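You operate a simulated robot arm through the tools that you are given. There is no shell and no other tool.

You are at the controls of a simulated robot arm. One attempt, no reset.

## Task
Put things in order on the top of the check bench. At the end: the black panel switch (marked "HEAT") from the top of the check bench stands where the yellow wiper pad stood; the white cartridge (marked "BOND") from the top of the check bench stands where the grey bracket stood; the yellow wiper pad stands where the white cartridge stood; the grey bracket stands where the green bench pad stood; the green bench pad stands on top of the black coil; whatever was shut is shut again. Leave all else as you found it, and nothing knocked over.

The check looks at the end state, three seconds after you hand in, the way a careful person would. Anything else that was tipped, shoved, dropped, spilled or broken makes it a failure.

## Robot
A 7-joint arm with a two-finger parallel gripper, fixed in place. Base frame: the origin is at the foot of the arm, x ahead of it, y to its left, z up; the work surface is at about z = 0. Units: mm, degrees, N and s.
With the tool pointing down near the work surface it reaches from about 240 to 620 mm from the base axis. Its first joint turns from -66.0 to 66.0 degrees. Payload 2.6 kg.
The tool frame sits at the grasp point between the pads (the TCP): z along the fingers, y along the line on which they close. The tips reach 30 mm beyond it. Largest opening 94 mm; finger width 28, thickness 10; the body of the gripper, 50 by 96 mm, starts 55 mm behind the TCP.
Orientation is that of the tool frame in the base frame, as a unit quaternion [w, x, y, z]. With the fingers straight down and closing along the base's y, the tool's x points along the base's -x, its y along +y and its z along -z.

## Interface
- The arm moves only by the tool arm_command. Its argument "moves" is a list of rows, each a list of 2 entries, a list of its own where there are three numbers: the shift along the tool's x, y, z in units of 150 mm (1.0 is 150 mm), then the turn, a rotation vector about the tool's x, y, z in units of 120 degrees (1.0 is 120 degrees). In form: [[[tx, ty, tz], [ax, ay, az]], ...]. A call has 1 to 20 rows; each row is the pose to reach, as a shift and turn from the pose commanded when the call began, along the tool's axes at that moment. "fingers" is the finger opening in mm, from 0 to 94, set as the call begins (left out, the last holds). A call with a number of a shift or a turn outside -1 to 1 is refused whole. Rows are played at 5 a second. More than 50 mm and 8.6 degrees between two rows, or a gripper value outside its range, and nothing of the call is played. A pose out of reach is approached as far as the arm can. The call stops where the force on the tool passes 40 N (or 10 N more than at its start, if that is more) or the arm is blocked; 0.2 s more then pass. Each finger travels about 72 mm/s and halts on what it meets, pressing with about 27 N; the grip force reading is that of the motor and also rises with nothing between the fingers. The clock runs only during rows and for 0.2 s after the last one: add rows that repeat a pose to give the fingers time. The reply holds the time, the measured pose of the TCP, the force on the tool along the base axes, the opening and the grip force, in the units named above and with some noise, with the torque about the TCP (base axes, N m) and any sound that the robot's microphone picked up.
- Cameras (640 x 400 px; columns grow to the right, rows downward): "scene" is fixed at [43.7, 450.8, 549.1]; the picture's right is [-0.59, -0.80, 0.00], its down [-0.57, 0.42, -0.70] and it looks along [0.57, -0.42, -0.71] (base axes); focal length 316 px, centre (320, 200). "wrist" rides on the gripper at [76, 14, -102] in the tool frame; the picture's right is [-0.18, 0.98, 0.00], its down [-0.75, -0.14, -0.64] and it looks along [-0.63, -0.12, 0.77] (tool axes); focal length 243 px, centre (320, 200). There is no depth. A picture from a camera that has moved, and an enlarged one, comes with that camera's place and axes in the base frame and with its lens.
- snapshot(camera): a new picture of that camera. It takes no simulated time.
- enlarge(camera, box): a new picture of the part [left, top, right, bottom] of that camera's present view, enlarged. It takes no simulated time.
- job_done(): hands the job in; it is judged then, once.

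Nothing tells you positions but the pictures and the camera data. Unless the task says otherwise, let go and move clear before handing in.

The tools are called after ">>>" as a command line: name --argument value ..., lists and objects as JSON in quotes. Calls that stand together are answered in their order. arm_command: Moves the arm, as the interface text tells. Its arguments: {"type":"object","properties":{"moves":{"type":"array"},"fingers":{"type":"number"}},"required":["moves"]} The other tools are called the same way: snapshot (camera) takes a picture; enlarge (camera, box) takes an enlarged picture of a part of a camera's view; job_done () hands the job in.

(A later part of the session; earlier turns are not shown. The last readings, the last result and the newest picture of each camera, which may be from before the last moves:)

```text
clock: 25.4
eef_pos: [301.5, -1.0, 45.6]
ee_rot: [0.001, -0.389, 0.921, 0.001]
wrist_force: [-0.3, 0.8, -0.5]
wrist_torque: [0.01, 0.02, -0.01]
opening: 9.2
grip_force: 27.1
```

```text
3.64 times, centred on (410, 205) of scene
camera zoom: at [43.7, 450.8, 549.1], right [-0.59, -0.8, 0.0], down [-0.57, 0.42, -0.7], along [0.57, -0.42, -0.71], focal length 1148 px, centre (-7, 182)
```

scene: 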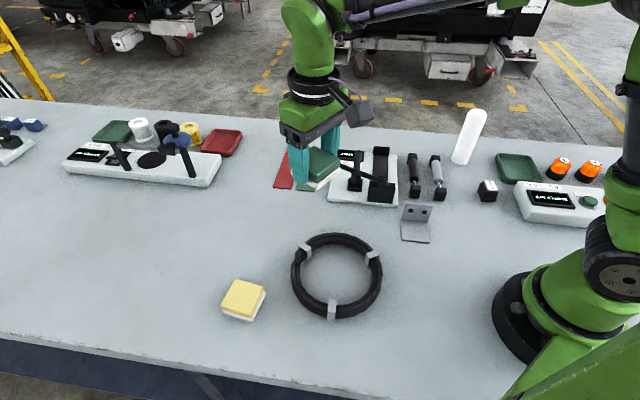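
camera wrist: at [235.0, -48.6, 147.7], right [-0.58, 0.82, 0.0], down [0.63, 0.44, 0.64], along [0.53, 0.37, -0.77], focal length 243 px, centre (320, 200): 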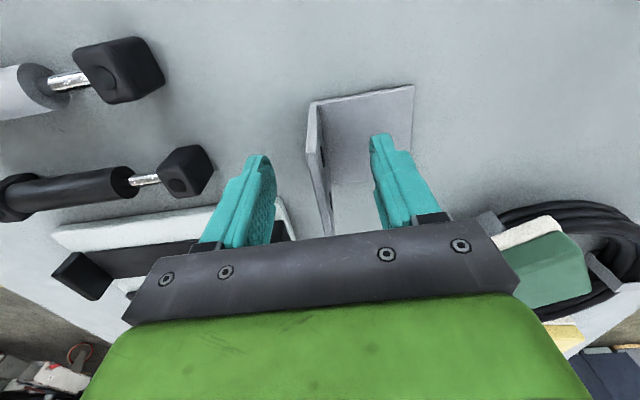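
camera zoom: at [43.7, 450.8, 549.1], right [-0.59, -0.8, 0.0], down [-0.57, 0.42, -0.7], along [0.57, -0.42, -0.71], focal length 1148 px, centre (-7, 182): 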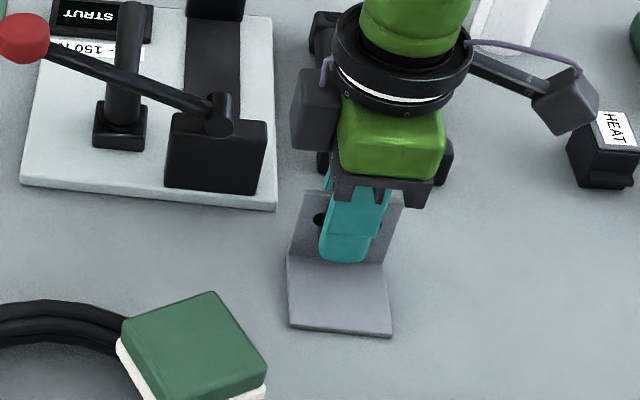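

The bracket is gripped with the plate between the fingers. I'll lift it straight up.

>>> arm_command --moves '[[[0, 0, -0.05], [0, 0, 0]], [[0, 0, -0.15], [0, 0, 0]], [[0, 0, -0.35], [0, 0, 0]], [[0, 0, -0.6], [0, 0, 0]], [[0, 0, -0.85], [0, 0, 0]], [[0, 0, -1.0], [0, 0, 0]], [[0, 0, -1.0], [0, 0, 0]]]'

>>> snapshot --camera "wrist"

>>> enlarge --camera "scene" --box '[340, 50, 500, 260]'

```text
clock: 27.0
eef_pos: [301.3, -0.3, 194.8]
ee_rot: [0.0, -0.39, 0.921, 0.0]
wrist_force: [-0.6, 0.4, -2.5]
wrist_torque: [0.02, -0.02, 0.01]
opening: 9.1
grip_force: 26.9
```

```text
taken
camera wrist: at [235.7, -46.9, 297.4], right [-0.58, 0.82, 0.0], down [0.63, 0.44, 0.64], along [0.52, 0.37, -0.77], focal length 243 px, centre (320, 200)
```

wrist: 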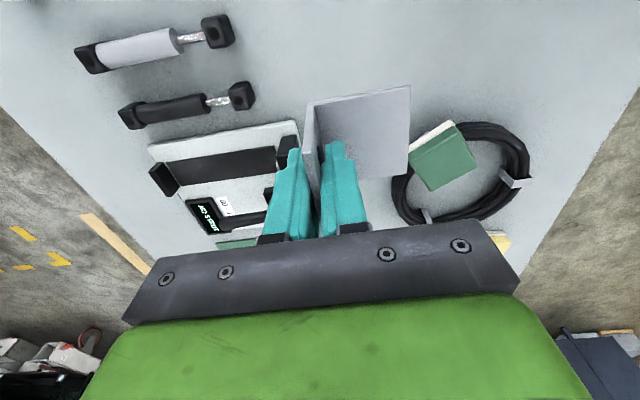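

```text
1.90 times, centred on (420, 155) of scene
camera zoom: at [43.7, 450.8, 549.1], right [-0.59, -0.8, 0.0], down [-0.57, 0.42, -0.7], along [0.57, -0.42, -0.71], focal length 602 px, centre (130, 286)
```

zoom: 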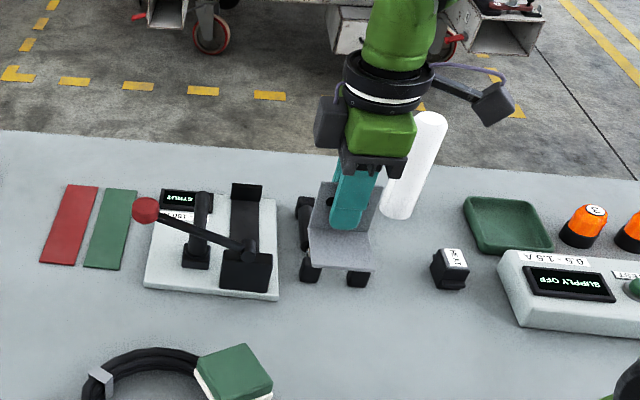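

The bracket is held level. I'll carry it toward the green pad's former place.

>>> arm_command --moves '[[[0.014, -0.19, 0], [0, 0, 0]], [[0.028, -0.38, 0], [0, 0, 0]], [[0.041, -0.57, 0], [0, 0, 0]], [[0.055, -0.76, 0], [0, 0, 0]], [[0.069, -0.95, 0], [0, 0, 0]], [[0.069, -0.95, 0], [0, 0, 0]]]'

>>> arm_command --moves '[[[0.014, -0.19, 0], [0, 0, 0]], [[0.028, -0.38, 0], [0, 0, 0.01]], [[0.041, -0.57, 0], [0, 0, 0.02]], [[0.055, -0.76, 0], [0, 0, 0.03]], [[0.069, -0.95, 0], [0, 0, 0.041]], [[0.069, -0.95, 0], [0, 0, 0.041]], [[0.069, -0.95, 0], [0, 0, 0.041]]]'

>>> snapshot --camera "wrist"

>>> snapshot --camera "scene"

```text
clock: 28.4
eef_pos: [392.6, -109.4, 196.7]
ee_rot: [0.0, -0.39, 0.921, 0.0]
wrist_force: [0.5, 0.1, -2.4]
wrist_torque: [-0.03, -0.02, 0.01]
opening: 9.0
grip_force: 27.2
```

```text
clock: 30.0
eef_pos: [489.5, -213.5, 195.3]
ee_rot: [0.0, -0.349, 0.937, 0.0]
wrist_force: [-0.5, 1.0, -2.3]
wrist_torque: [-0.05, 0.01, 0.0]
opening: 9.5
grip_force: 26.9
```

```text
taken
camera wrist: at [420.6, -255.8, 298.1], right [-0.5, 0.86, 0.0], down [0.66, 0.39, 0.64], along [0.56, 0.32, -0.77], focal length 243 px, centre (320, 200)
```

wrist: 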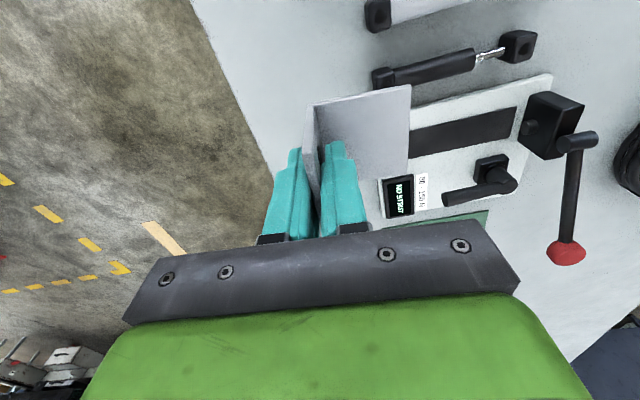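

```text
taken
```

scene: 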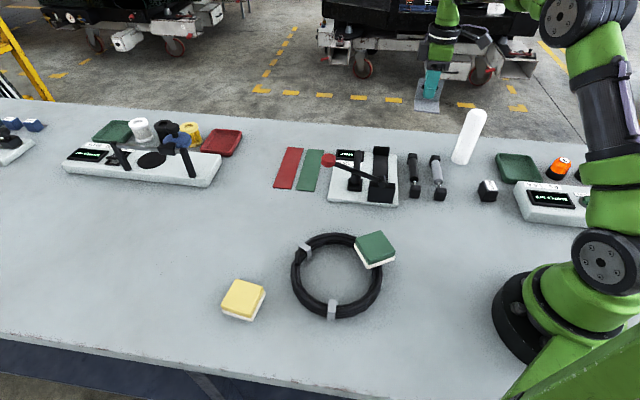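

The bracket is near its destination. I'll centre it over the spot, lower it to about 15 mm above the bench and check.

>>> arm_command --moves '[[[0.02, -0.12, 0], [0, 0, 0]], [[0.04, -0.243, 0], [0, 0, 0]], [[0.04, -0.243, 0.2], [0, 0, 0]], [[0.04, -0.243, 0.4], [0, 0, 0]], [[0.04, -0.243, 0.6], [0, 0, 0]], [[0.04, -0.243, 0.78], [0, 0, 0]], [[0.04, -0.243, 0.88], [0, 0, 0]], [[0.04, -0.243, 0.88], [0, 0, 0]], [[0.04, -0.243, 0.88], [0, 0, 0]]]'

>>> snapshot --camera "wrist"

>>> enlarge --camera "scene" --box '[340, 80, 500, 210]'

```text
clock: 32.0
eef_pos: [508.0, -247.2, 63.7]
ee_rot: [0.002, -0.349, 0.937, 0.0]
wrist_force: [0.7, -0.7, -1.9]
wrist_torque: [-0.02, 0.0, 0.01]
opening: 9.5
grip_force: 27.4
```

```text
taken
camera wrist: at [440.5, -286.6, 166.0], right [-0.5, 0.86, 0.0], down [0.66, 0.39, 0.64], along [0.56, 0.32, -0.77], focal length 243 px, centre (320, 200)
```

wrist: 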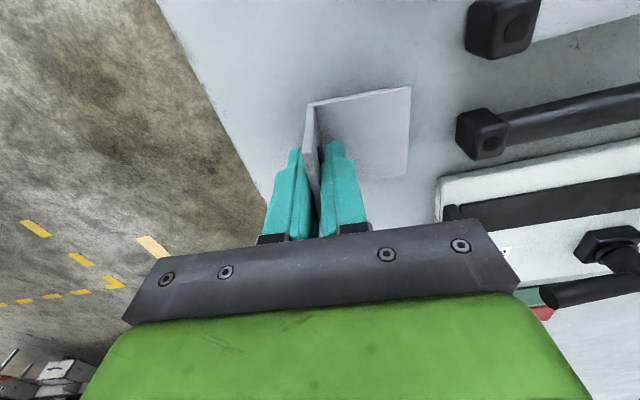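

```text
3.08 times, centred on (420, 145) of scene
camera zoom: at [43.7, 450.8, 549.1], right [-0.59, -0.8, 0.0], down [-0.57, 0.42, -0.7], along [0.57, -0.42, -0.71], focal length 972 px, centre (12, 369)
```

zoom: 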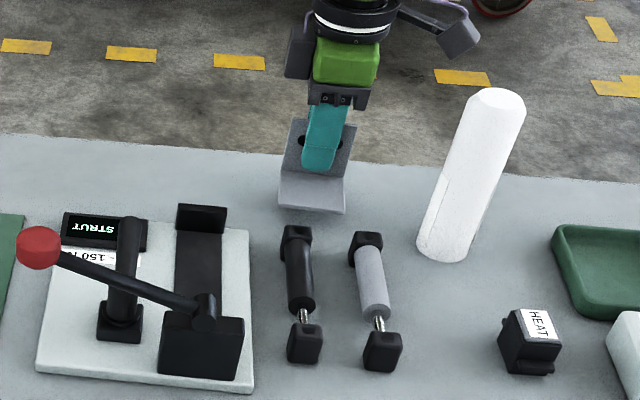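

The position matches the old green pad spot well. I'll lower the last bit slowly.

>>> arm_command --moves '[[[0, 0, 0.03], [0, 0, 0]], [[0, 0, 0.06], [0, 0, 0]], [[0, 0, 0.08], [0, 0, 0]], [[0, 0, 0.095], [0, 0, 0]], [[0, 0, 0.1], [0, 0, 0]], [[0, 0, 0.1], [0, 0, 0]]]'

```text
clock: 33.4
eef_pos: [508.8, -245.8, 48.5]
ee_rot: [0.001, -0.349, 0.937, 0.0]
wrist_force: [-1.0, 0.2, -3.0]
wrist_torque: [-0.08, -0.02, -0.03]
opening: 9.0
grip_force: 27.6
```

>>> arm_command --moves '[[[0, 0, 0.005], [0, 0, 0]], [[0, 0, 0.01], [0, 0, 0]], [[0, 0, 0.015], [0, 0, 0]], [[0, 0, 0.015], [0, 0, 0]]]'

```text
clock: 34.4
eef_pos: [509.6, -246.6, 46.6]
ee_rot: [0.0, -0.349, 0.937, 0.0]
wrist_force: [0.3, -0.2, -2.4]
wrist_torque: [-0.03, -0.02, 0.02]
opening: 9.5
grip_force: 26.7
```

The bracket isn't touching the bench yet (force still about its own weight). I'll go down in 0.5–0.75 mm steps.

>>> arm_command --moves '[[[0, 0, 0.004], [0, 0, 0]], [[0, 0, 0.008], [0, 0, 0]], [[0, 0, 0.012], [0, 0, 0]], [[0, 0, 0.012], [0, 0, 0]]]'

```text
clock: 35.4
eef_pos: [509.5, -246.6, 46.5]
ee_rot: [0.002, -0.349, 0.937, -0.001]
wrist_force: [-1.4, 0.5, -0.2]
wrist_torque: [0.02, -0.02, 0.04]
opening: 9.3
grip_force: 27.4
```

The force went from -2.4 to about 0, so the bench is taking the weight. I'll go one more small step down, then release.

>>> arm_command --moves '[[[0, 0, 0.004], [0, 0, 0]], [[0, 0, 0.004], [0, 0, 0]]]'

>>> enlarge --camera "scene" --box '[340, 80, 500, 210]'

```text
clock: 36.0
eef_pos: [510.1, -246.3, 44.4]
ee_rot: [0.0, -0.349, 0.937, -0.001]
wrist_force: [-3.5, 1.1, 8.3]
wrist_torque: [-0.07, 0.2, -0.03]
opening: 9.1
grip_force: 27.0
```

```text
3.08 times, centred on (420, 145) of scene
camera zoom: at [43.7, 450.8, 549.1], right [-0.59, -0.8, 0.0], down [-0.57, 0.42, -0.7], along [0.57, -0.42, -0.71], focal length 972 px, centre (12, 369)
```

zoom: 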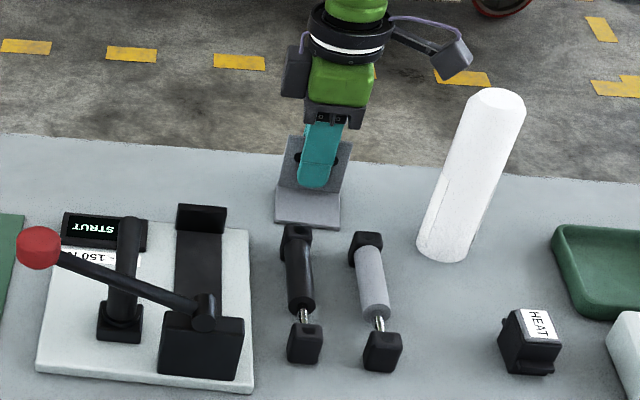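

The bracket is seated on the bench. I'll open a little and check.

>>> arm_command --moves '[[[0, 0, 0], [0, 0, 0]], [[0, 0, 0], [0, 0, 0]], [[0, 0, 0], [0, 0, 0]]]' --fingers 36

>>> enlarge --camera "wrist" --box '[240, 60, 440, 240]'

>>> enlarge --camera "scene" --box '[340, 80, 500, 210]'

```text
clock: 36.8
eef_pos: [508.5, -246.6, 43.3]
ee_rot: [0.001, -0.351, 0.937, 0.001]
wrist_force: [-0.3, 0.1, 0.0]
wrist_torque: [-0.03, 0.0, -0.01]
opening: 36.1
grip_force: 0.0
```

```text
2.22 times, centred on (340, 150) of wrist
camera zoom: at [440.1, -286.8, 146.9], right [-0.5, 0.86, 0.0], down [0.66, 0.39, 0.64], along [0.56, 0.32, -0.77], focal length 539 px, centre (276, 311)
```

zoom: 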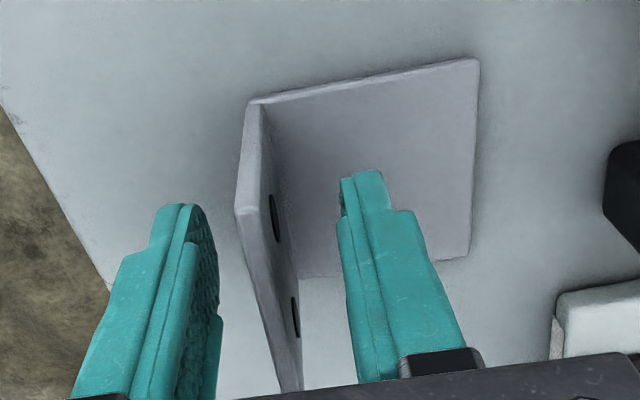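

```text
3.08 times, centred on (420, 145) of scene
camera zoom: at [43.7, 450.8, 549.1], right [-0.59, -0.8, 0.0], down [-0.57, 0.42, -0.7], along [0.57, -0.42, -0.71], focal length 972 px, centre (12, 369)
```

zoom: 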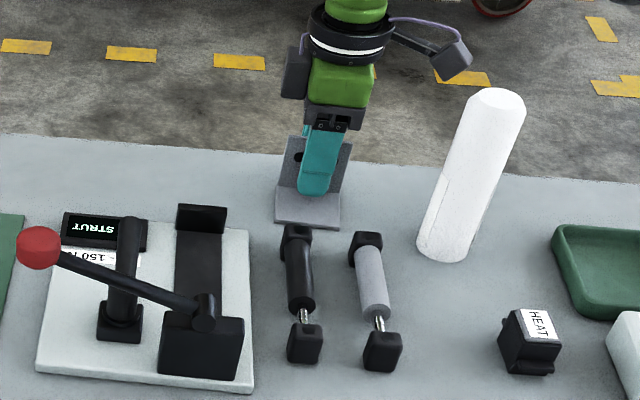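

The bracket stands where the green pad was, with its centre measured at about (489,-227). I'll raise the gripper straight up and then move above the cartridge.

>>> arm_command --moves '[[[0, 0, -0.05], [0, 0, 0]], [[0, 0, -0.2], [0, 0, 0]], [[0, 0, -0.4], [0, 0, 0]], [[0, 0, -0.65], [0, 0, 0]], [[0, 0, -0.9], [0, 0, 0]], [[0, 0, -1.0], [0, 0, 0]]]'

>>> arm_command --moves '[[[0, 0, -0.2], [0, 0, 0]], [[0.1, 0.05, -0.35], [0, 0, 0.04]], [[0.25, 0.12, -0.35], [0, 0, 0.1]], [[0.4, 0.19, -0.35], [0, 0, 0.16]], [[0.55, 0.26, -0.35], [0, 0, 0.22]], [[0.7, 0.33, -0.35], [0, 0, 0.28]], [[0.827, 0.385, -0.35], [0, 0, 0.342]], [[0.827, 0.385, -0.35], [0, 0, 0.342]], [[0.827, 0.385, -0.35], [0, 0, 0.342]]]' --fingers 84

>>> snapshot --camera "wrist"

>>> snapshot --camera "scene"

```text
clock: 38.2
eef_pos: [510.3, -244.5, 195.6]
ee_rot: [0.001, -0.349, 0.937, 0.0]
wrist_force: [-1.2, 0.7, 0.4]
wrist_torque: [0.01, -0.01, 0.02]
opening: 35.7
grip_force: 0.0
```

```text
clock: 40.2
eef_pos: [377.0, -283.8, 245.9]
ee_rot: [0.002, 0.001, 1.0, 0.0]
wrist_force: [-0.3, -0.3, -0.8]
wrist_torque: [0.0, -0.01, -0.04]
opening: 84.0
grip_force: 0.1
```

```text
taken
camera wrist: at [299.5, -271.2, 349.0], right [0.19, 0.98, 0.0], down [0.75, -0.14, 0.64], along [0.63, -0.12, -0.77], focal length 243 px, centre (320, 200)
```

wrist: 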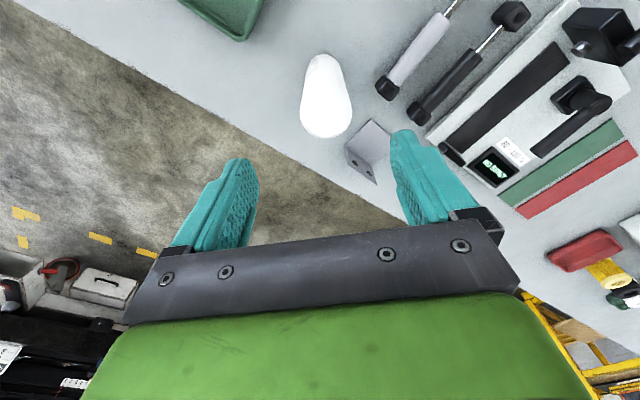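

```text
taken
```

scene: 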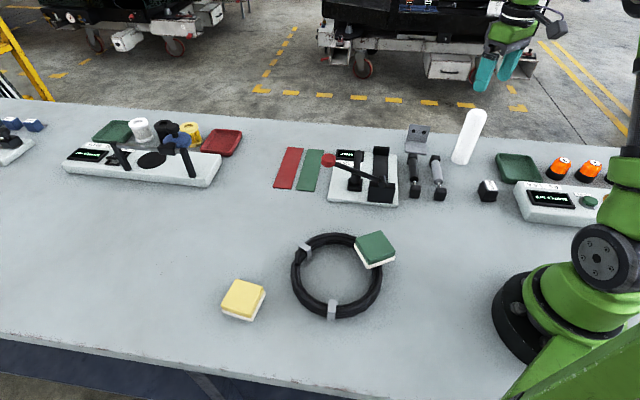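

>>> enlarge --camera "wrist" --box '[270, 30, 400, 160]'

>>> enlarge --camera "scene" --box '[420, 90, 530, 180]'

```text
3.08 times, centred on (335, 95) of wrist
camera zoom: at [299.5, -271.2, 349.0], right [0.19, 0.98, 0.0], down [0.75, -0.14, 0.64], along [0.63, -0.12, -0.77], focal length 746 px, centre (274, 523)
```

zoom: 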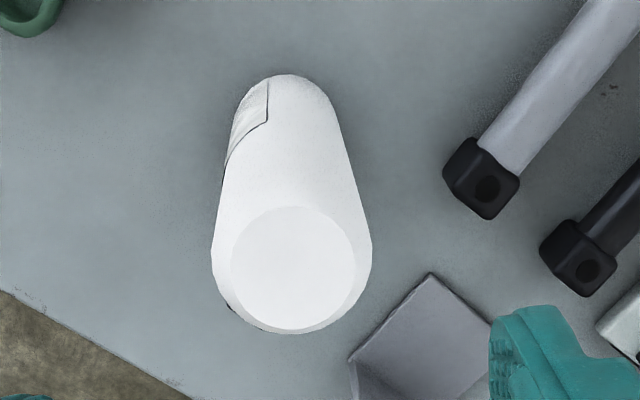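

```text
4.44 times, centred on (475, 135) of scene
camera zoom: at [43.7, 450.8, 549.1], right [-0.59, -0.8, 0.0], down [-0.57, 0.42, -0.7], along [0.57, -0.42, -0.71], focal length 1403 px, centre (-369, 489)
```

zoom: 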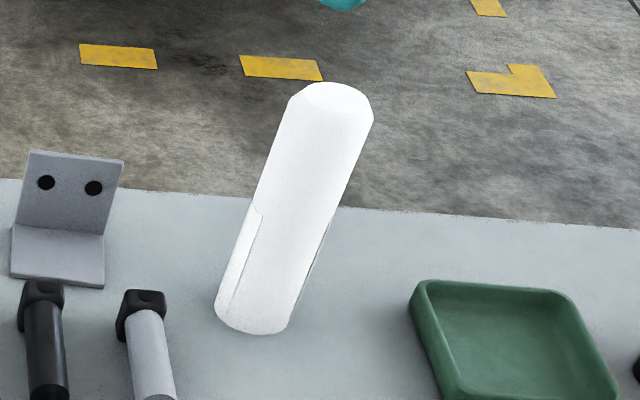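

The cartridge axis is at about (377.5,-280.5), its radius about 23 mm and its height about 142 mm. I'll shift slightly and descend astride it.

>>> arm_command --moves '[[[-0.013, 0.031, 0.0], [0, 0, 0]], [[-0.013, 0.031, 0.15], [0, 0, 0]], [[-0.013, 0.031, 0.3], [0, 0, 0]], [[-0.013, 0.031, 0.45], [0, 0, 0]], [[-0.013, 0.031, 0.5], [0, 0, 0]], [[-0.013, 0.031, 0.5], [0, 0, 0]]]' --fingers 84

>>> snapshot --camera "wrist"

>>> enlarge --camera "scene" --box '[420, 40, 560, 180]'

```text
clock: 41.6
eef_pos: [380.7, -278.0, 171.3]
ee_rot: [0.001, 0.001, 1.0, 0.0]
wrist_force: [-0.6, -0.6, 0.2]
wrist_torque: [0.03, 0.04, -0.01]
opening: 84.0
grip_force: 0.1
```

```text
taken
camera wrist: at [302.0, -265.5, 273.4], right [0.19, 0.98, 0.0], down [0.75, -0.14, 0.64], along [0.63, -0.12, -0.77], focal length 243 px, centre (320, 200)
```

wrist: 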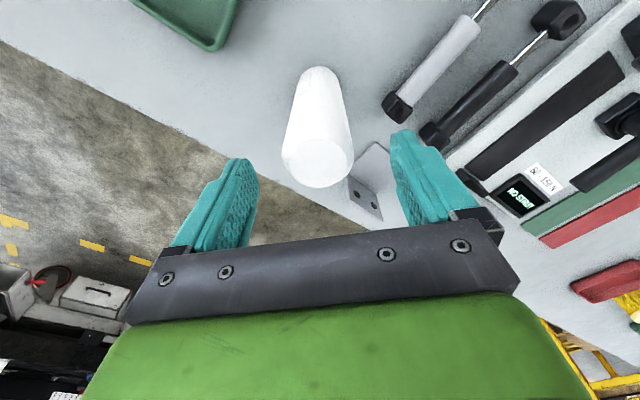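

```text
2.86 times, centred on (490, 110) of scene
camera zoom: at [43.7, 450.8, 549.1], right [-0.59, -0.8, 0.0], down [-0.57, 0.42, -0.7], along [0.57, -0.42, -0.71], focal length 902 px, centre (-166, 457)
```

zoom: 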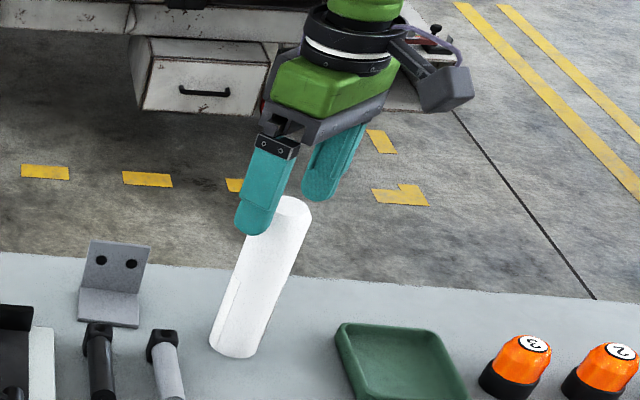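

The cartridge is centred between the fingers. I'll continue down to grip height.

>>> arm_command --moves '[[[0, 0, 0.12], [0, 0, 0]], [[0, 0, 0.24], [0, 0, 0]], [[0, 0, 0.36], [0, 0, 0]], [[0, 0, 0.43], [0, 0, 0]], [[0, 0, 0.43], [0, 0, 0]]]' --fingers 84

>>> snapshot --camera "wrist"

>>> enlarge --camera "scene" --box '[420, 40, 560, 180]'

```text
clock: 42.8
eef_pos: [378.4, -279.9, 106.3]
ee_rot: [0.0, 0.0, 1.0, 0.0]
wrist_force: [0.4, 0.6, -0.7]
wrist_torque: [-0.02, -0.03, 0.01]
opening: 84.2
grip_force: 0.1
```

```text
taken
camera wrist: at [301.0, -265.9, 209.0], right [0.19, 0.98, 0.0], down [0.75, -0.14, 0.64], along [0.63, -0.12, -0.77], focal length 243 px, centre (320, 200)
```

wrist: 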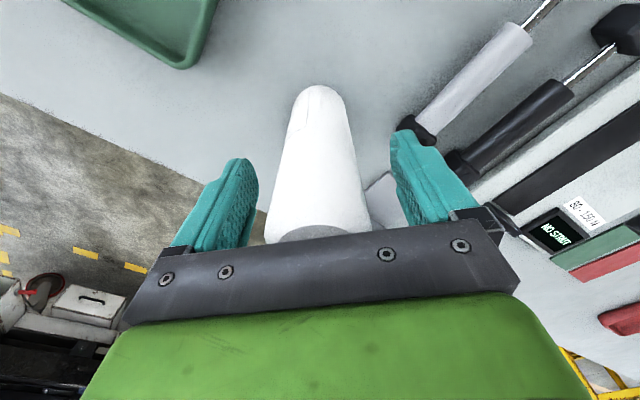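

```text
2.86 times, centred on (490, 110) of scene
camera zoom: at [43.7, 450.8, 549.1], right [-0.59, -0.8, 0.0], down [-0.57, 0.42, -0.7], along [0.57, -0.42, -0.71], focal length 902 px, centre (-166, 457)
```

zoom: 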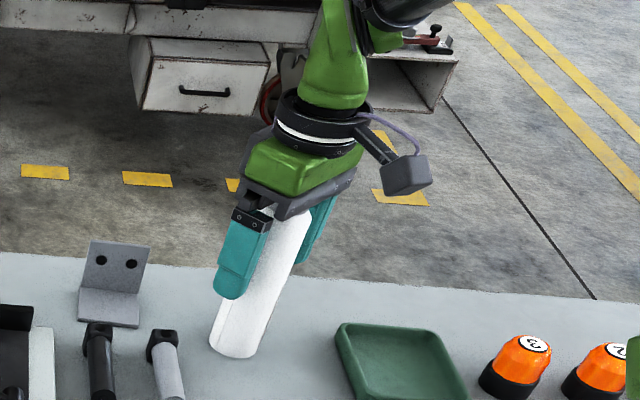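

The fingers straddle the cartridge with clear space under the palm. I'll close on it.

>>> arm_command --moves '[[[0, 0, 0], [0, 0, 0]], [[0, 0, 0], [0, 0, 0]], [[0, 0, 0], [0, 0, 0]], [[0, 0, 0], [0, 0, 0]], [[0, 0, 0], [0, 0, 0]]]' --fingers 30

>>> snapshot --camera "wrist"

>>> enlarge --camera "scene" --box '[420, 40, 560, 180]'

```text
clock: 44.0
eef_pos: [377.5, -278.8, 105.9]
ee_rot: [0.0, 0.001, 1.0, 0.0]
wrist_force: [0.4, -0.8, 0.4]
wrist_torque: [-0.02, -0.01, 0.01]
opening: 43.6
grip_force: 26.7
```

```text
taken
camera wrist: at [301.0, -266.0, 209.3], right [0.19, 0.98, 0.0], down [0.75, -0.14, 0.64], along [0.63, -0.12, -0.77], focal length 243 px, centre (320, 200)
```

wrist: 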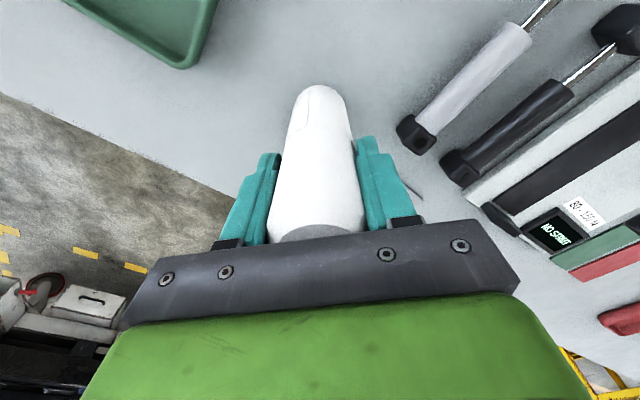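

```text
2.86 times, centred on (490, 110) of scene
camera zoom: at [43.7, 450.8, 549.1], right [-0.59, -0.8, 0.0], down [-0.57, 0.42, -0.7], along [0.57, -0.42, -0.71], focal length 902 px, centre (-166, 457)
```

zoom: 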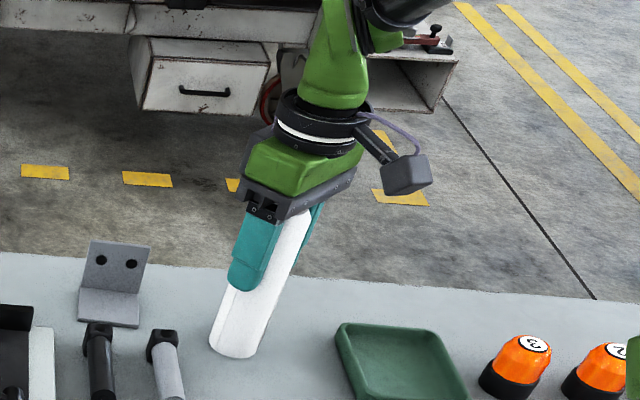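

The cartridge is gripped at a 43.6 mm opening. I'll lift it straight up.

>>> arm_command --moves '[[[0, 0, -0.04], [0, 0, 0]], [[0, 0, -0.12], [0, 0, 0]], [[0, 0, -0.28], [0, 0, 0]], [[0, 0, -0.46], [0, 0, 0]], [[0, 0, -0.64], [0, 0, 0]], [[0, 0, -0.73], [0, 0, 0]], [[0, 0, -0.73], [0, 0, 0]]]'

>>> snapshot --camera "wrist"

>>> snapshot --camera "scene"

```text
clock: 45.6
eef_pos: [379.7, -278.1, 217.2]
ee_rot: [-0.001, 0.001, 1.0, 0.0]
wrist_force: [0.0, 0.1, -3.7]
wrist_torque: [0.0, 0.02, 0.0]
opening: 43.7
grip_force: 26.4
```

```text
taken
camera wrist: at [301.4, -265.2, 319.0], right [0.19, 0.98, 0.0], down [0.75, -0.14, 0.64], along [0.63, -0.12, -0.77], focal length 243 px, centre (320, 200)
```

wrist: 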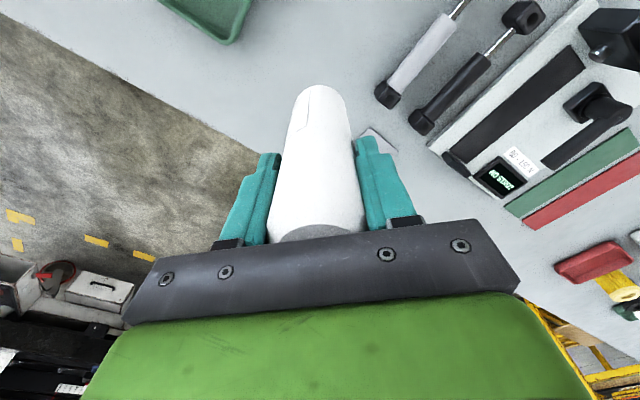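

```text
taken
```

scene: 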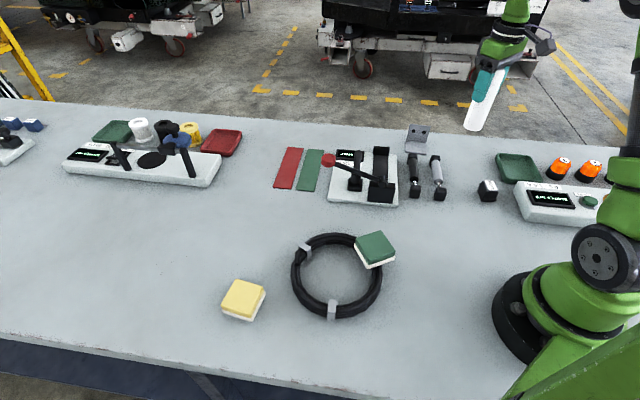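

The cartridge hangs vertically and is firmly held. I'll carry it to the bracket's former spot.

>>> arm_command --moves '[[[0.055, 0.164, 0], [0, 0, 0]], [[0.11, 0.328, 0], [0, 0, 0]], [[0.164, 0.492, 0], [0, 0, 0]], [[0.219, 0.655, 0], [0, 0, 0]], [[0.274, 0.82, 0], [0, 0, 0]], [[0.328, 0.983, 0], [0, 0, 0]], [[0.328, 0.983, 0], [0, 0, 0]]]'

>>> arm_command --moves '[[[0.055, 0.164, 0], [0, 0, 0]], [[0.11, 0.328, 0], [0, 0, 0]], [[0.164, 0.492, 0], [0, 0, 0]], [[0.219, 0.655, 0], [0, 0, 0]], [[0.274, 0.82, 0], [0, 0, 0]], [[0.328, 0.983, 0], [0, 0, 0]], [[0.328, 0.983, 0], [0, 0, 0]], [[0.328, 0.983, 0], [0, 0, 0]]]'

>>> snapshot --camera "wrist"

>>> snapshot --camera "scene"

```text
clock: 47.2
eef_pos: [330.3, -128.7, 215.4]
ee_rot: [0.001, 0.002, 1.0, 0.001]
wrist_force: [-0.2, 0.0, -3.2]
wrist_torque: [-0.02, -0.01, 0.01]
opening: 43.3
grip_force: 27.0
```

```text
clock: 49.0
eef_pos: [279.6, 17.1, 214.7]
ee_rot: [0.001, 0.001, 1.0, 0.0]
wrist_force: [-0.2, -0.9, -3.5]
wrist_torque: [0.0, 0.01, -0.05]
opening: 43.5
grip_force: 27.0
```

```text
taken
camera wrist: at [202.3, 29.9, 318.5], right [0.19, 0.98, 0.0], down [0.75, -0.14, 0.64], along [0.63, -0.12, -0.77], focal length 243 px, centre (320, 200)
```

wrist: 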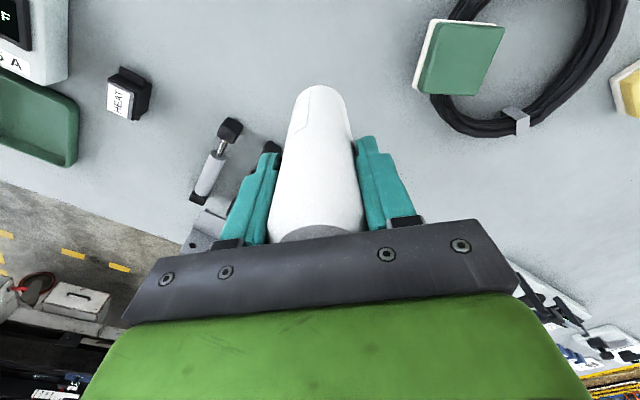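

```text
taken
```

scene: 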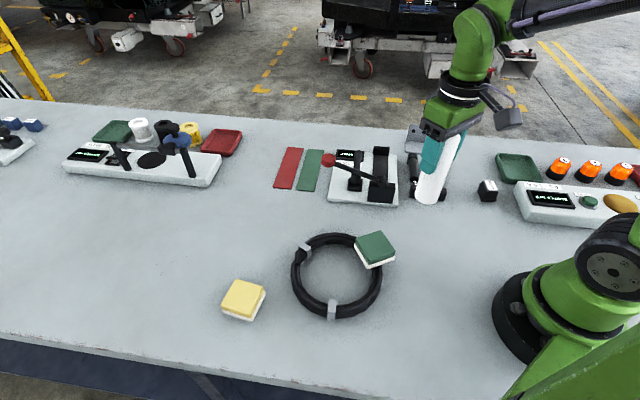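

The cartridge is above the bracket's old spot. I'll lower it to a few millimetres above the bench.

>>> arm_command --moves '[[[0, 0, 0.15], [0, 0, 0]], [[0, 0, 0.3], [0, 0, 0]], [[0, 0, 0.45], [0, 0, 0]], [[0, 0, 0.58], [0, 0, 0]], [[0, 0, 0.66], [0, 0, 0]], [[0, 0, 0.695], [0, 0, 0]], [[0, 0, 0.71], [0, 0, 0]], [[0, 0, 0.71], [0, 0, 0]]]'

>>> snapshot --camera "wrist"

>>> enlarge --camera "scene" --box '[350, 100, 510, 260]'

```text
clock: 50.8
eef_pos: [280.2, 16.9, 109.7]
ee_rot: [0.001, 0.001, 1.0, 0.0]
wrist_force: [0.1, 1.1, -3.3]
wrist_torque: [0.02, -0.02, 0.01]
opening: 43.5
grip_force: 27.3
```

```text
taken
camera wrist: at [203.9, 29.7, 213.0], right [0.19, 0.98, 0.0], down [0.75, -0.14, 0.64], along [0.63, -0.12, -0.77], focal length 243 px, centre (320, 200)
```

wrist: 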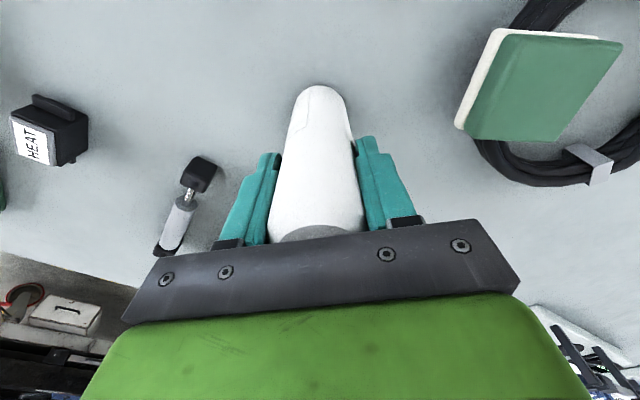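

```text
2.50 times, centred on (430, 180) of scene
camera zoom: at [43.7, 450.8, 549.1], right [-0.59, -0.8, 0.0], down [-0.57, 0.42, -0.7], along [0.57, -0.42, -0.71], focal length 789 px, centre (45, 250)
```

zoom: 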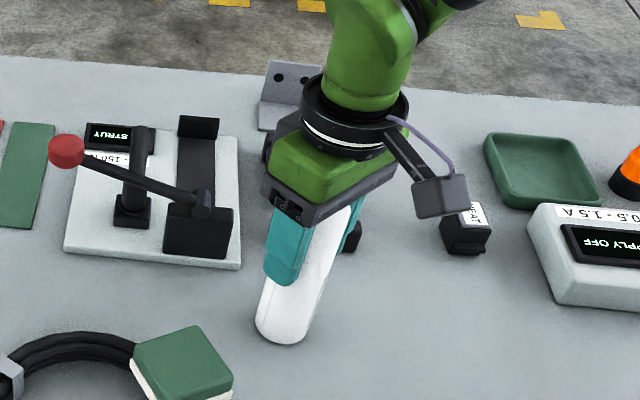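

The position is right and the cartridge hangs just above the bench. I'll lower it in sub-millimetre steps.

>>> arm_command --moves '[[[0, 0, 0.006], [0, 0, 0]], [[0, 0, 0.012], [0, 0, 0]], [[0, 0, 0.016], [0, 0, 0]], [[0, 0, 0.019], [0, 0, 0]], [[0, 0, 0.019], [0, 0, 0]]]'

```text
clock: 52.0
eef_pos: [281.0, 15.7, 106.2]
ee_rot: [0.0, 0.001, 1.0, 0.0]
wrist_force: [0.2, 0.4, -3.3]
wrist_torque: [-0.02, -0.02, 0.0]
opening: 43.5
grip_force: 27.0
```

>>> arm_command --moves '[[[0, 0, 0.004], [0, 0, 0]], [[0, 0, 0.007], [0, 0, 0]], [[0, 0, 0.007], [0, 0, 0]]]'

```text
clock: 52.8
eef_pos: [281.0, 16.5, 106.7]
ee_rot: [0.001, 0.003, 1.0, 0.0]
wrist_force: [-3.8, -0.5, 12.7]
wrist_torque: [-0.06, 0.32, -0.07]
opening: 43.3
grip_force: 27.2
```

The cartridge is on the bench with about 13 N pressing. I'll back off half a millimetre and then open gently.

>>> arm_command --moves '[[[0, 0, -0.003], [0, 0, 0]], [[0, 0, -0.003], [0, 0, 0]]]'

>>> arm_command --moves '[[[0, 0, 0], [0, 0, 0]], [[0, 0, 0], [0, 0, 0]], [[0, 0, 0], [0, 0, 0]], [[0, 0, 0], [0, 0, 0]]]' --fingers 75

>>> snapshot --camera "wrist"

>>> enlarge --camera "scene" --box '[350, 100, 510, 260]'

```text
clock: 53.4
eef_pos: [282.2, 15.5, 106.4]
ee_rot: [0.001, 0.001, 1.0, 0.0]
wrist_force: [-5.0, -1.2, 16.6]
wrist_torque: [-0.15, 0.25, -0.03]
opening: 43.6
grip_force: 26.4
```

```text
clock: 54.4
eef_pos: [281.0, 17.0, 105.9]
ee_rot: [0.001, 0.001, 1.0, 0.0]
wrist_force: [0.8, -0.9, 0.2]
wrist_torque: [0.01, 0.04, 0.01]
opening: 74.8
grip_force: 0.0
```

```text
taken
camera wrist: at [204.0, 29.0, 208.8], right [0.19, 0.98, 0.0], down [0.75, -0.14, 0.64], along [0.63, -0.12, -0.77], focal length 243 px, centre (320, 200)
```

wrist: 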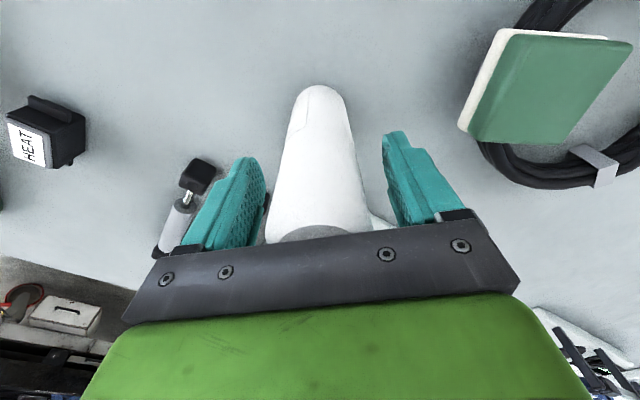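

```text
2.50 times, centred on (430, 180) of scene
camera zoom: at [43.7, 450.8, 549.1], right [-0.59, -0.8, 0.0], down [-0.57, 0.42, -0.7], along [0.57, -0.42, -0.71], focal length 789 px, centre (45, 250)
```

zoom: 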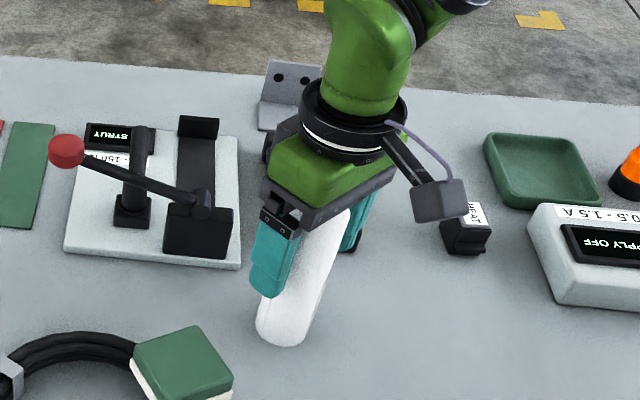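

The cartridge stands free. I'll rise straight up past its top.

>>> arm_command --moves '[[[0, 0, -0.05], [0, 0, 0]], [[0, 0, -0.15], [0, 0, 0]], [[0, 0, -0.3], [0, 0, 0]], [[0, 0, -0.45], [0, 0, 0]], [[0, 0, -0.6], [0, 0, 0]], [[0, 0, -0.75], [0, 0, 0]], [[0, 0, -0.85], [0, 0, 0]], [[0, 0, -0.85], [0, 0, 0]]]'

>>> snapshot --camera "wrist"

>>> snapshot --camera "scene"

```text
clock: 56.2
eef_pos: [281.0, 16.3, 233.9]
ee_rot: [0.001, 0.001, 1.0, 0.0]
wrist_force: [-0.4, 0.2, 0.1]
wrist_torque: [0.0, 0.0, 0.01]
opening: 74.8
grip_force: 0.1
```

```text
taken
camera wrist: at [203.2, 29.2, 336.9], right [0.19, 0.98, 0.0], down [0.75, -0.14, 0.64], along [0.63, -0.12, -0.77], focal length 243 px, centre (320, 200)
```

wrist: 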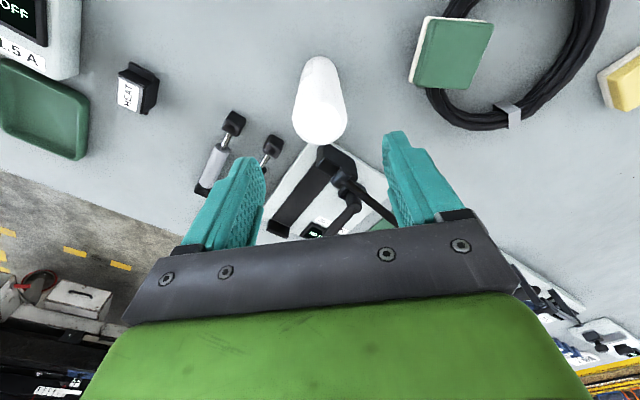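

```text
taken
```

scene: 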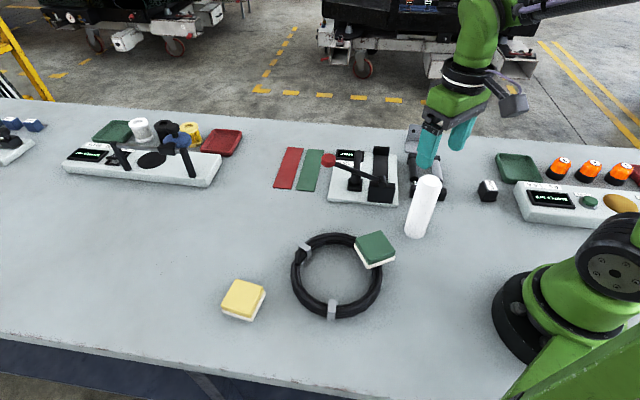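

The cartridge stands where the bracket was. Next I'll fetch the yellow pad, moving over the coil at height toward it.

>>> arm_command --moves '[[[-0.03, 0.17, 0], [0, 0, 0]], [[-0.06, 0.34, 0], [0, 0, 0]], [[-0.09, 0.51, 0], [0, 0, 0]], [[-0.12, 0.68, 0], [0, 0, 0]], [[-0.15, 0.84, 0], [0, 0, 0]], [[-0.17, 1.0, 0], [0, 0, 0]], [[-0.17, 1.0, 0], [0, 0, 0]]]' --fingers 88

>>> arm_command --moves '[[[-0.03, 0.17, 0], [0, 0, 0]], [[-0.06, 0.34, 0], [0, 0, 0]], [[-0.09, 0.51, 0], [0, 0, 0]], [[-0.12, 0.68, 0], [0, 0, 0]], [[-0.15, 0.84, 0], [0, 0, 0]], [[-0.17, 1.0, 0], [0, 0, 0]], [[-0.17, 1.0, 0], [0, 0, 0]], [[-0.17, 1.0, 0], [0, 0, 0]]]'

>>> snapshot --camera "wrist"

>>> enlarge --camera "wrist" --box '[310, 20, 470, 145]'

```text
clock: 57.8
eef_pos: [308.5, 166.0, 235.7]
ee_rot: [0.001, 0.001, 1.0, 0.0]
wrist_force: [1.0, 0.2, -0.1]
wrist_torque: [0.0, -0.01, 0.03]
opening: 88.3
grip_force: 0.1
```

```text
clock: 59.6
eef_pos: [333.9, 315.6, 233.2]
ee_rot: [0.0, 0.001, 1.0, 0.0]
wrist_force: [0.4, -0.6, 0.3]
wrist_torque: [-0.02, -0.01, -0.05]
opening: 88.0
grip_force: 0.1
```

```text
taken
camera wrist: at [255.7, 329.4, 336.0], right [0.19, 0.98, 0.0], down [0.75, -0.14, 0.64], along [0.63, -0.12, -0.77], focal length 243 px, centre (320, 200)
```

wrist: 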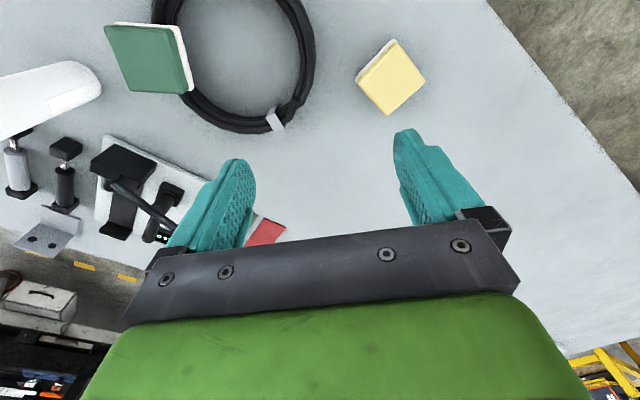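

```text
3.20 times, centred on (390, 82) of wrist
camera zoom: at [255.7, 329.4, 336.0], right [0.19, 0.98, 0.0], down [0.75, -0.14, 0.64], along [0.63, -0.12, -0.77], focal length 776 px, centre (96, 576)
```

zoom: 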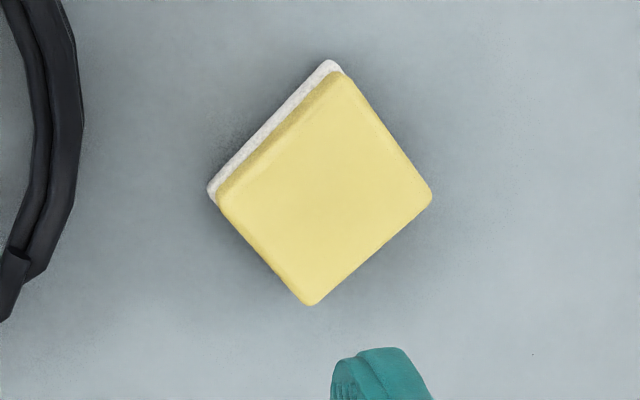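

The yellow pad's centre is at about (347,398), with its sides at 35.5°. I'll hover over it with matching yaw.

>>> arm_command --moves '[[[-0.02, 0.1, 0.08], [0, 0, -0.05]], [[-0.037, 0.2, 0.16], [0, 0, -0.1]], [[-0.054, 0.3, 0.24], [0, 0, -0.15]], [[-0.07, 0.39, 0.33], [0, 0, -0.2]], [[-0.086, 0.47, 0.42], [0, 0, -0.25]], [[-0.102, 0.551, 0.5], [0, 0, -0.297]], [[-0.102, 0.551, 0.5], [0, 0, -0.297]], [[-0.102, 0.551, 0.5], [0, 0, -0.297]]]' --fingers 88

>>> snapshot --camera "wrist"

>>> enlarge --camera "wrist" --box '[240, 30, 400, 150]'

>>> snapshot --camera "scene"

```text
clock: 61.4
eef_pos: [348.5, 399.5, 158.7]
ee_rot: [0.001, -0.305, 0.952, 0.0]
wrist_force: [-0.2, -0.2, 0.0]
wrist_torque: [0.04, -0.01, 0.0]
opening: 88.1
grip_force: 0.0
```

```text
taken
camera wrist: at [276.8, 365.4, 261.3], right [-0.42, 0.91, 0.0], down [0.69, 0.32, 0.64], along [0.58, 0.27, -0.77], focal length 243 px, centre (320, 200)
```

wrist: 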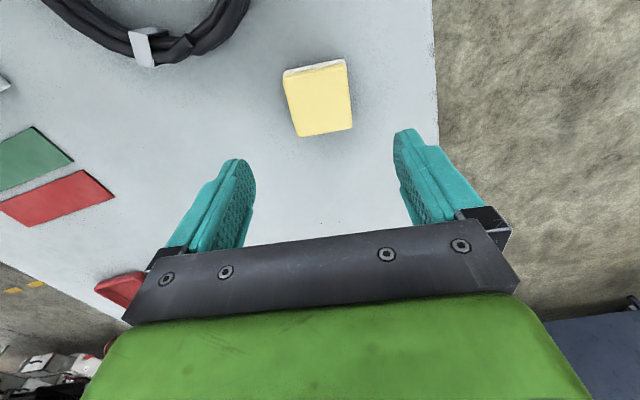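

```text
3.33 times, centred on (320, 90) of wrist
camera zoom: at [276.8, 365.4, 261.3], right [-0.42, 0.91, 0.0], down [0.69, 0.32, 0.64], along [0.58, 0.27, -0.77], focal length 809 px, centre (320, 567)
```

zoom: 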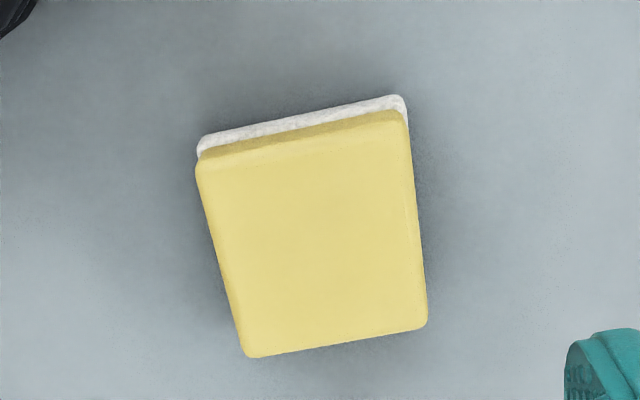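

```text
taken
```

scene: 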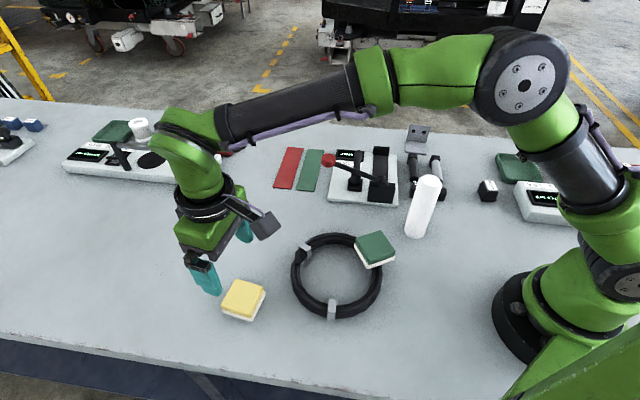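

The pad is aligned with the gripper to within 2 mm. I'll descend around it.

>>> arm_command --moves '[[[-0.013, -0.009, 0.2], [0, 0, 0]], [[-0.013, -0.009, 0.4], [0, 0, 0]], [[-0.013, -0.009, 0.6], [0, 0, 0]], [[-0.013, -0.009, 0.74], [0, 0, 0]], [[-0.013, -0.009, 0.8], [0, 0, 0]], [[-0.013, -0.009, 0.825], [0, 0, 0]], [[-0.013, -0.009, 0.825], [0, 0, 0]]]' --fingers 88

>>> snapshot --camera "wrist"

>>> enlarge --camera "scene" --box '[160, 200, 340, 350]'

```text
clock: 63.0
eef_pos: [350.5, 400.2, 33.8]
ee_rot: [0.0, -0.305, 0.952, -0.002]
wrist_force: [-0.6, -0.2, 0.7]
wrist_torque: [-0.02, -0.03, -0.01]
opening: 87.9
grip_force: 0.0
```

```text
taken
camera wrist: at [277.7, 365.4, 137.1], right [-0.42, 0.91, 0.0], down [0.69, 0.32, 0.64], along [0.58, 0.27, -0.77], focal length 243 px, centre (320, 200)
```

wrist: 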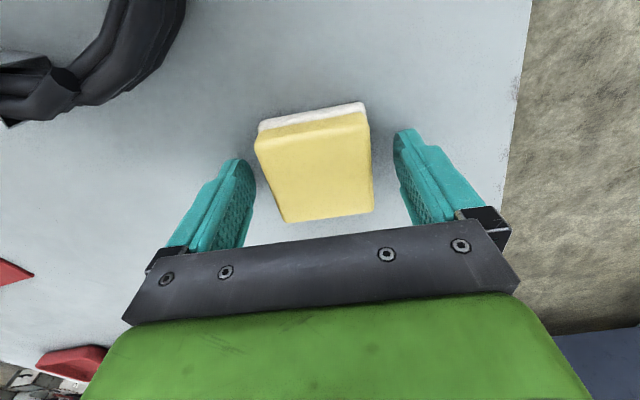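

```text
2.67 times, centred on (250, 275) of scene
camera zoom: at [43.7, 450.8, 549.1], right [-0.59, -0.8, 0.0], down [-0.57, 0.42, -0.7], along [0.57, -0.42, -0.71], focal length 842 px, centre (507, 0)
```

zoom: 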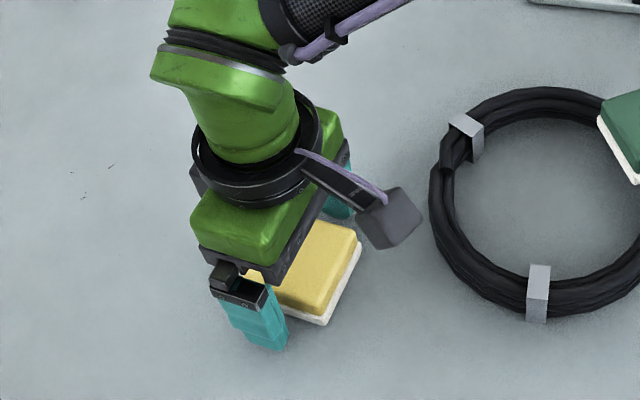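

The pad is centred between the fingers. I'll close.

>>> arm_command --moves '[[[0, 0, 0], [0, 0, 0]], [[0, 0, 0], [0, 0, 0]], [[0, 0, 0], [0, 0, 0]], [[0, 0, 0], [0, 0, 0]], [[0, 0, 0], [0, 0, 0]]]' --fingers 45

>>> snapshot --camera "wrist"

```text
clock: 64.2
eef_pos: [349.9, 399.4, 35.6]
ee_rot: [0.001, -0.305, 0.952, 0.0]
wrist_force: [-0.4, -0.1, 3.2]
wrist_torque: [0.03, 0.1, 0.0]
opening: 59.1
grip_force: 26.6
```

```text
taken
camera wrist: at [277.8, 365.5, 137.6], right [-0.42, 0.91, 0.0], down [0.69, 0.32, 0.64], along [0.58, 0.27, -0.77], focal length 243 px, centre (320, 200)
```

wrist: 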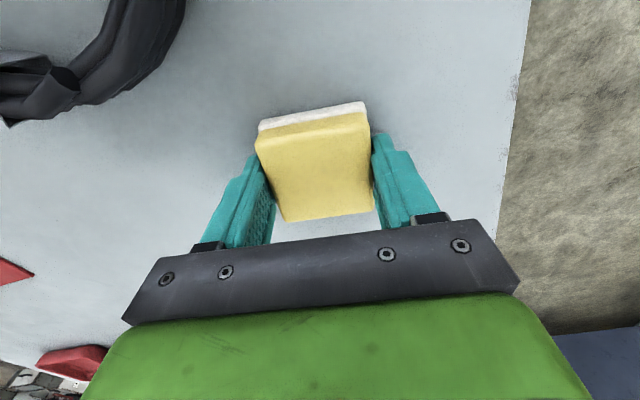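

The yellow pad is gripped. I'll lift it and start carrying it toward the cartridge's former spot at a height that clears the cartridge and the fixture.

>>> arm_command --moves '[[[0, 0, -0.05], [0, 0, 0]], [[0, 0, -0.2], [0, 0, 0]], [[0, 0, -0.45], [0, 0, 0]], [[0, 0, -0.7], [0, 0, 0]], [[0, 0, -0.9], [0, 0, 0]], [[0, 0, -1.0], [0, 0, 0]]]'

>>> arm_command --moves '[[[0.0, 0.0, -0.2], [0, 0, 0]], [[0.1, -0.12, -0.4], [0, 0, 0]], [[0.22, -0.29, -0.4], [0, 0, 0]], [[0.34, -0.46, -0.4], [0, 0, 0]], [[0.46, -0.63, -0.4], [0, 0, 0]], [[0.58, -0.8, -0.4], [0, 0, 0]], [[0.66, -0.923, -0.4], [0, 0, 0]]]'

>>> snapshot --camera "wrist"

```text
clock: 65.6
eef_pos: [349.9, 399.9, 186.0]
ee_rot: [0.0, -0.305, 0.952, 0.0]
wrist_force: [0.0, 0.3, -0.9]
wrist_torque: [-0.01, 0.01, -0.01]
opening: 58.9
grip_force: 27.6
```

```text
clock: 67.2
eef_pos: [349.5, 228.3, 245.0]
ee_rot: [0.002, -0.305, 0.952, 0.0]
wrist_force: [0.1, 0.1, 0.1]
wrist_torque: [0.01, 0.03, -0.02]
opening: 59.0
grip_force: 26.9
```

```text
taken
camera wrist: at [277.9, 194.1, 347.8], right [-0.42, 0.91, 0.0], down [0.69, 0.32, 0.64], along [0.58, 0.27, -0.77], focal length 243 px, centre (320, 200)
```

wrist: 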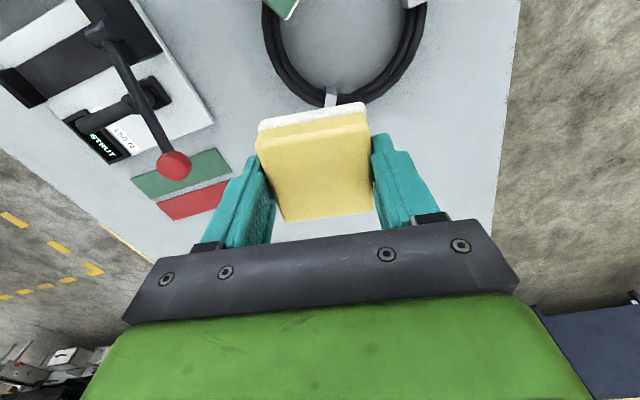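

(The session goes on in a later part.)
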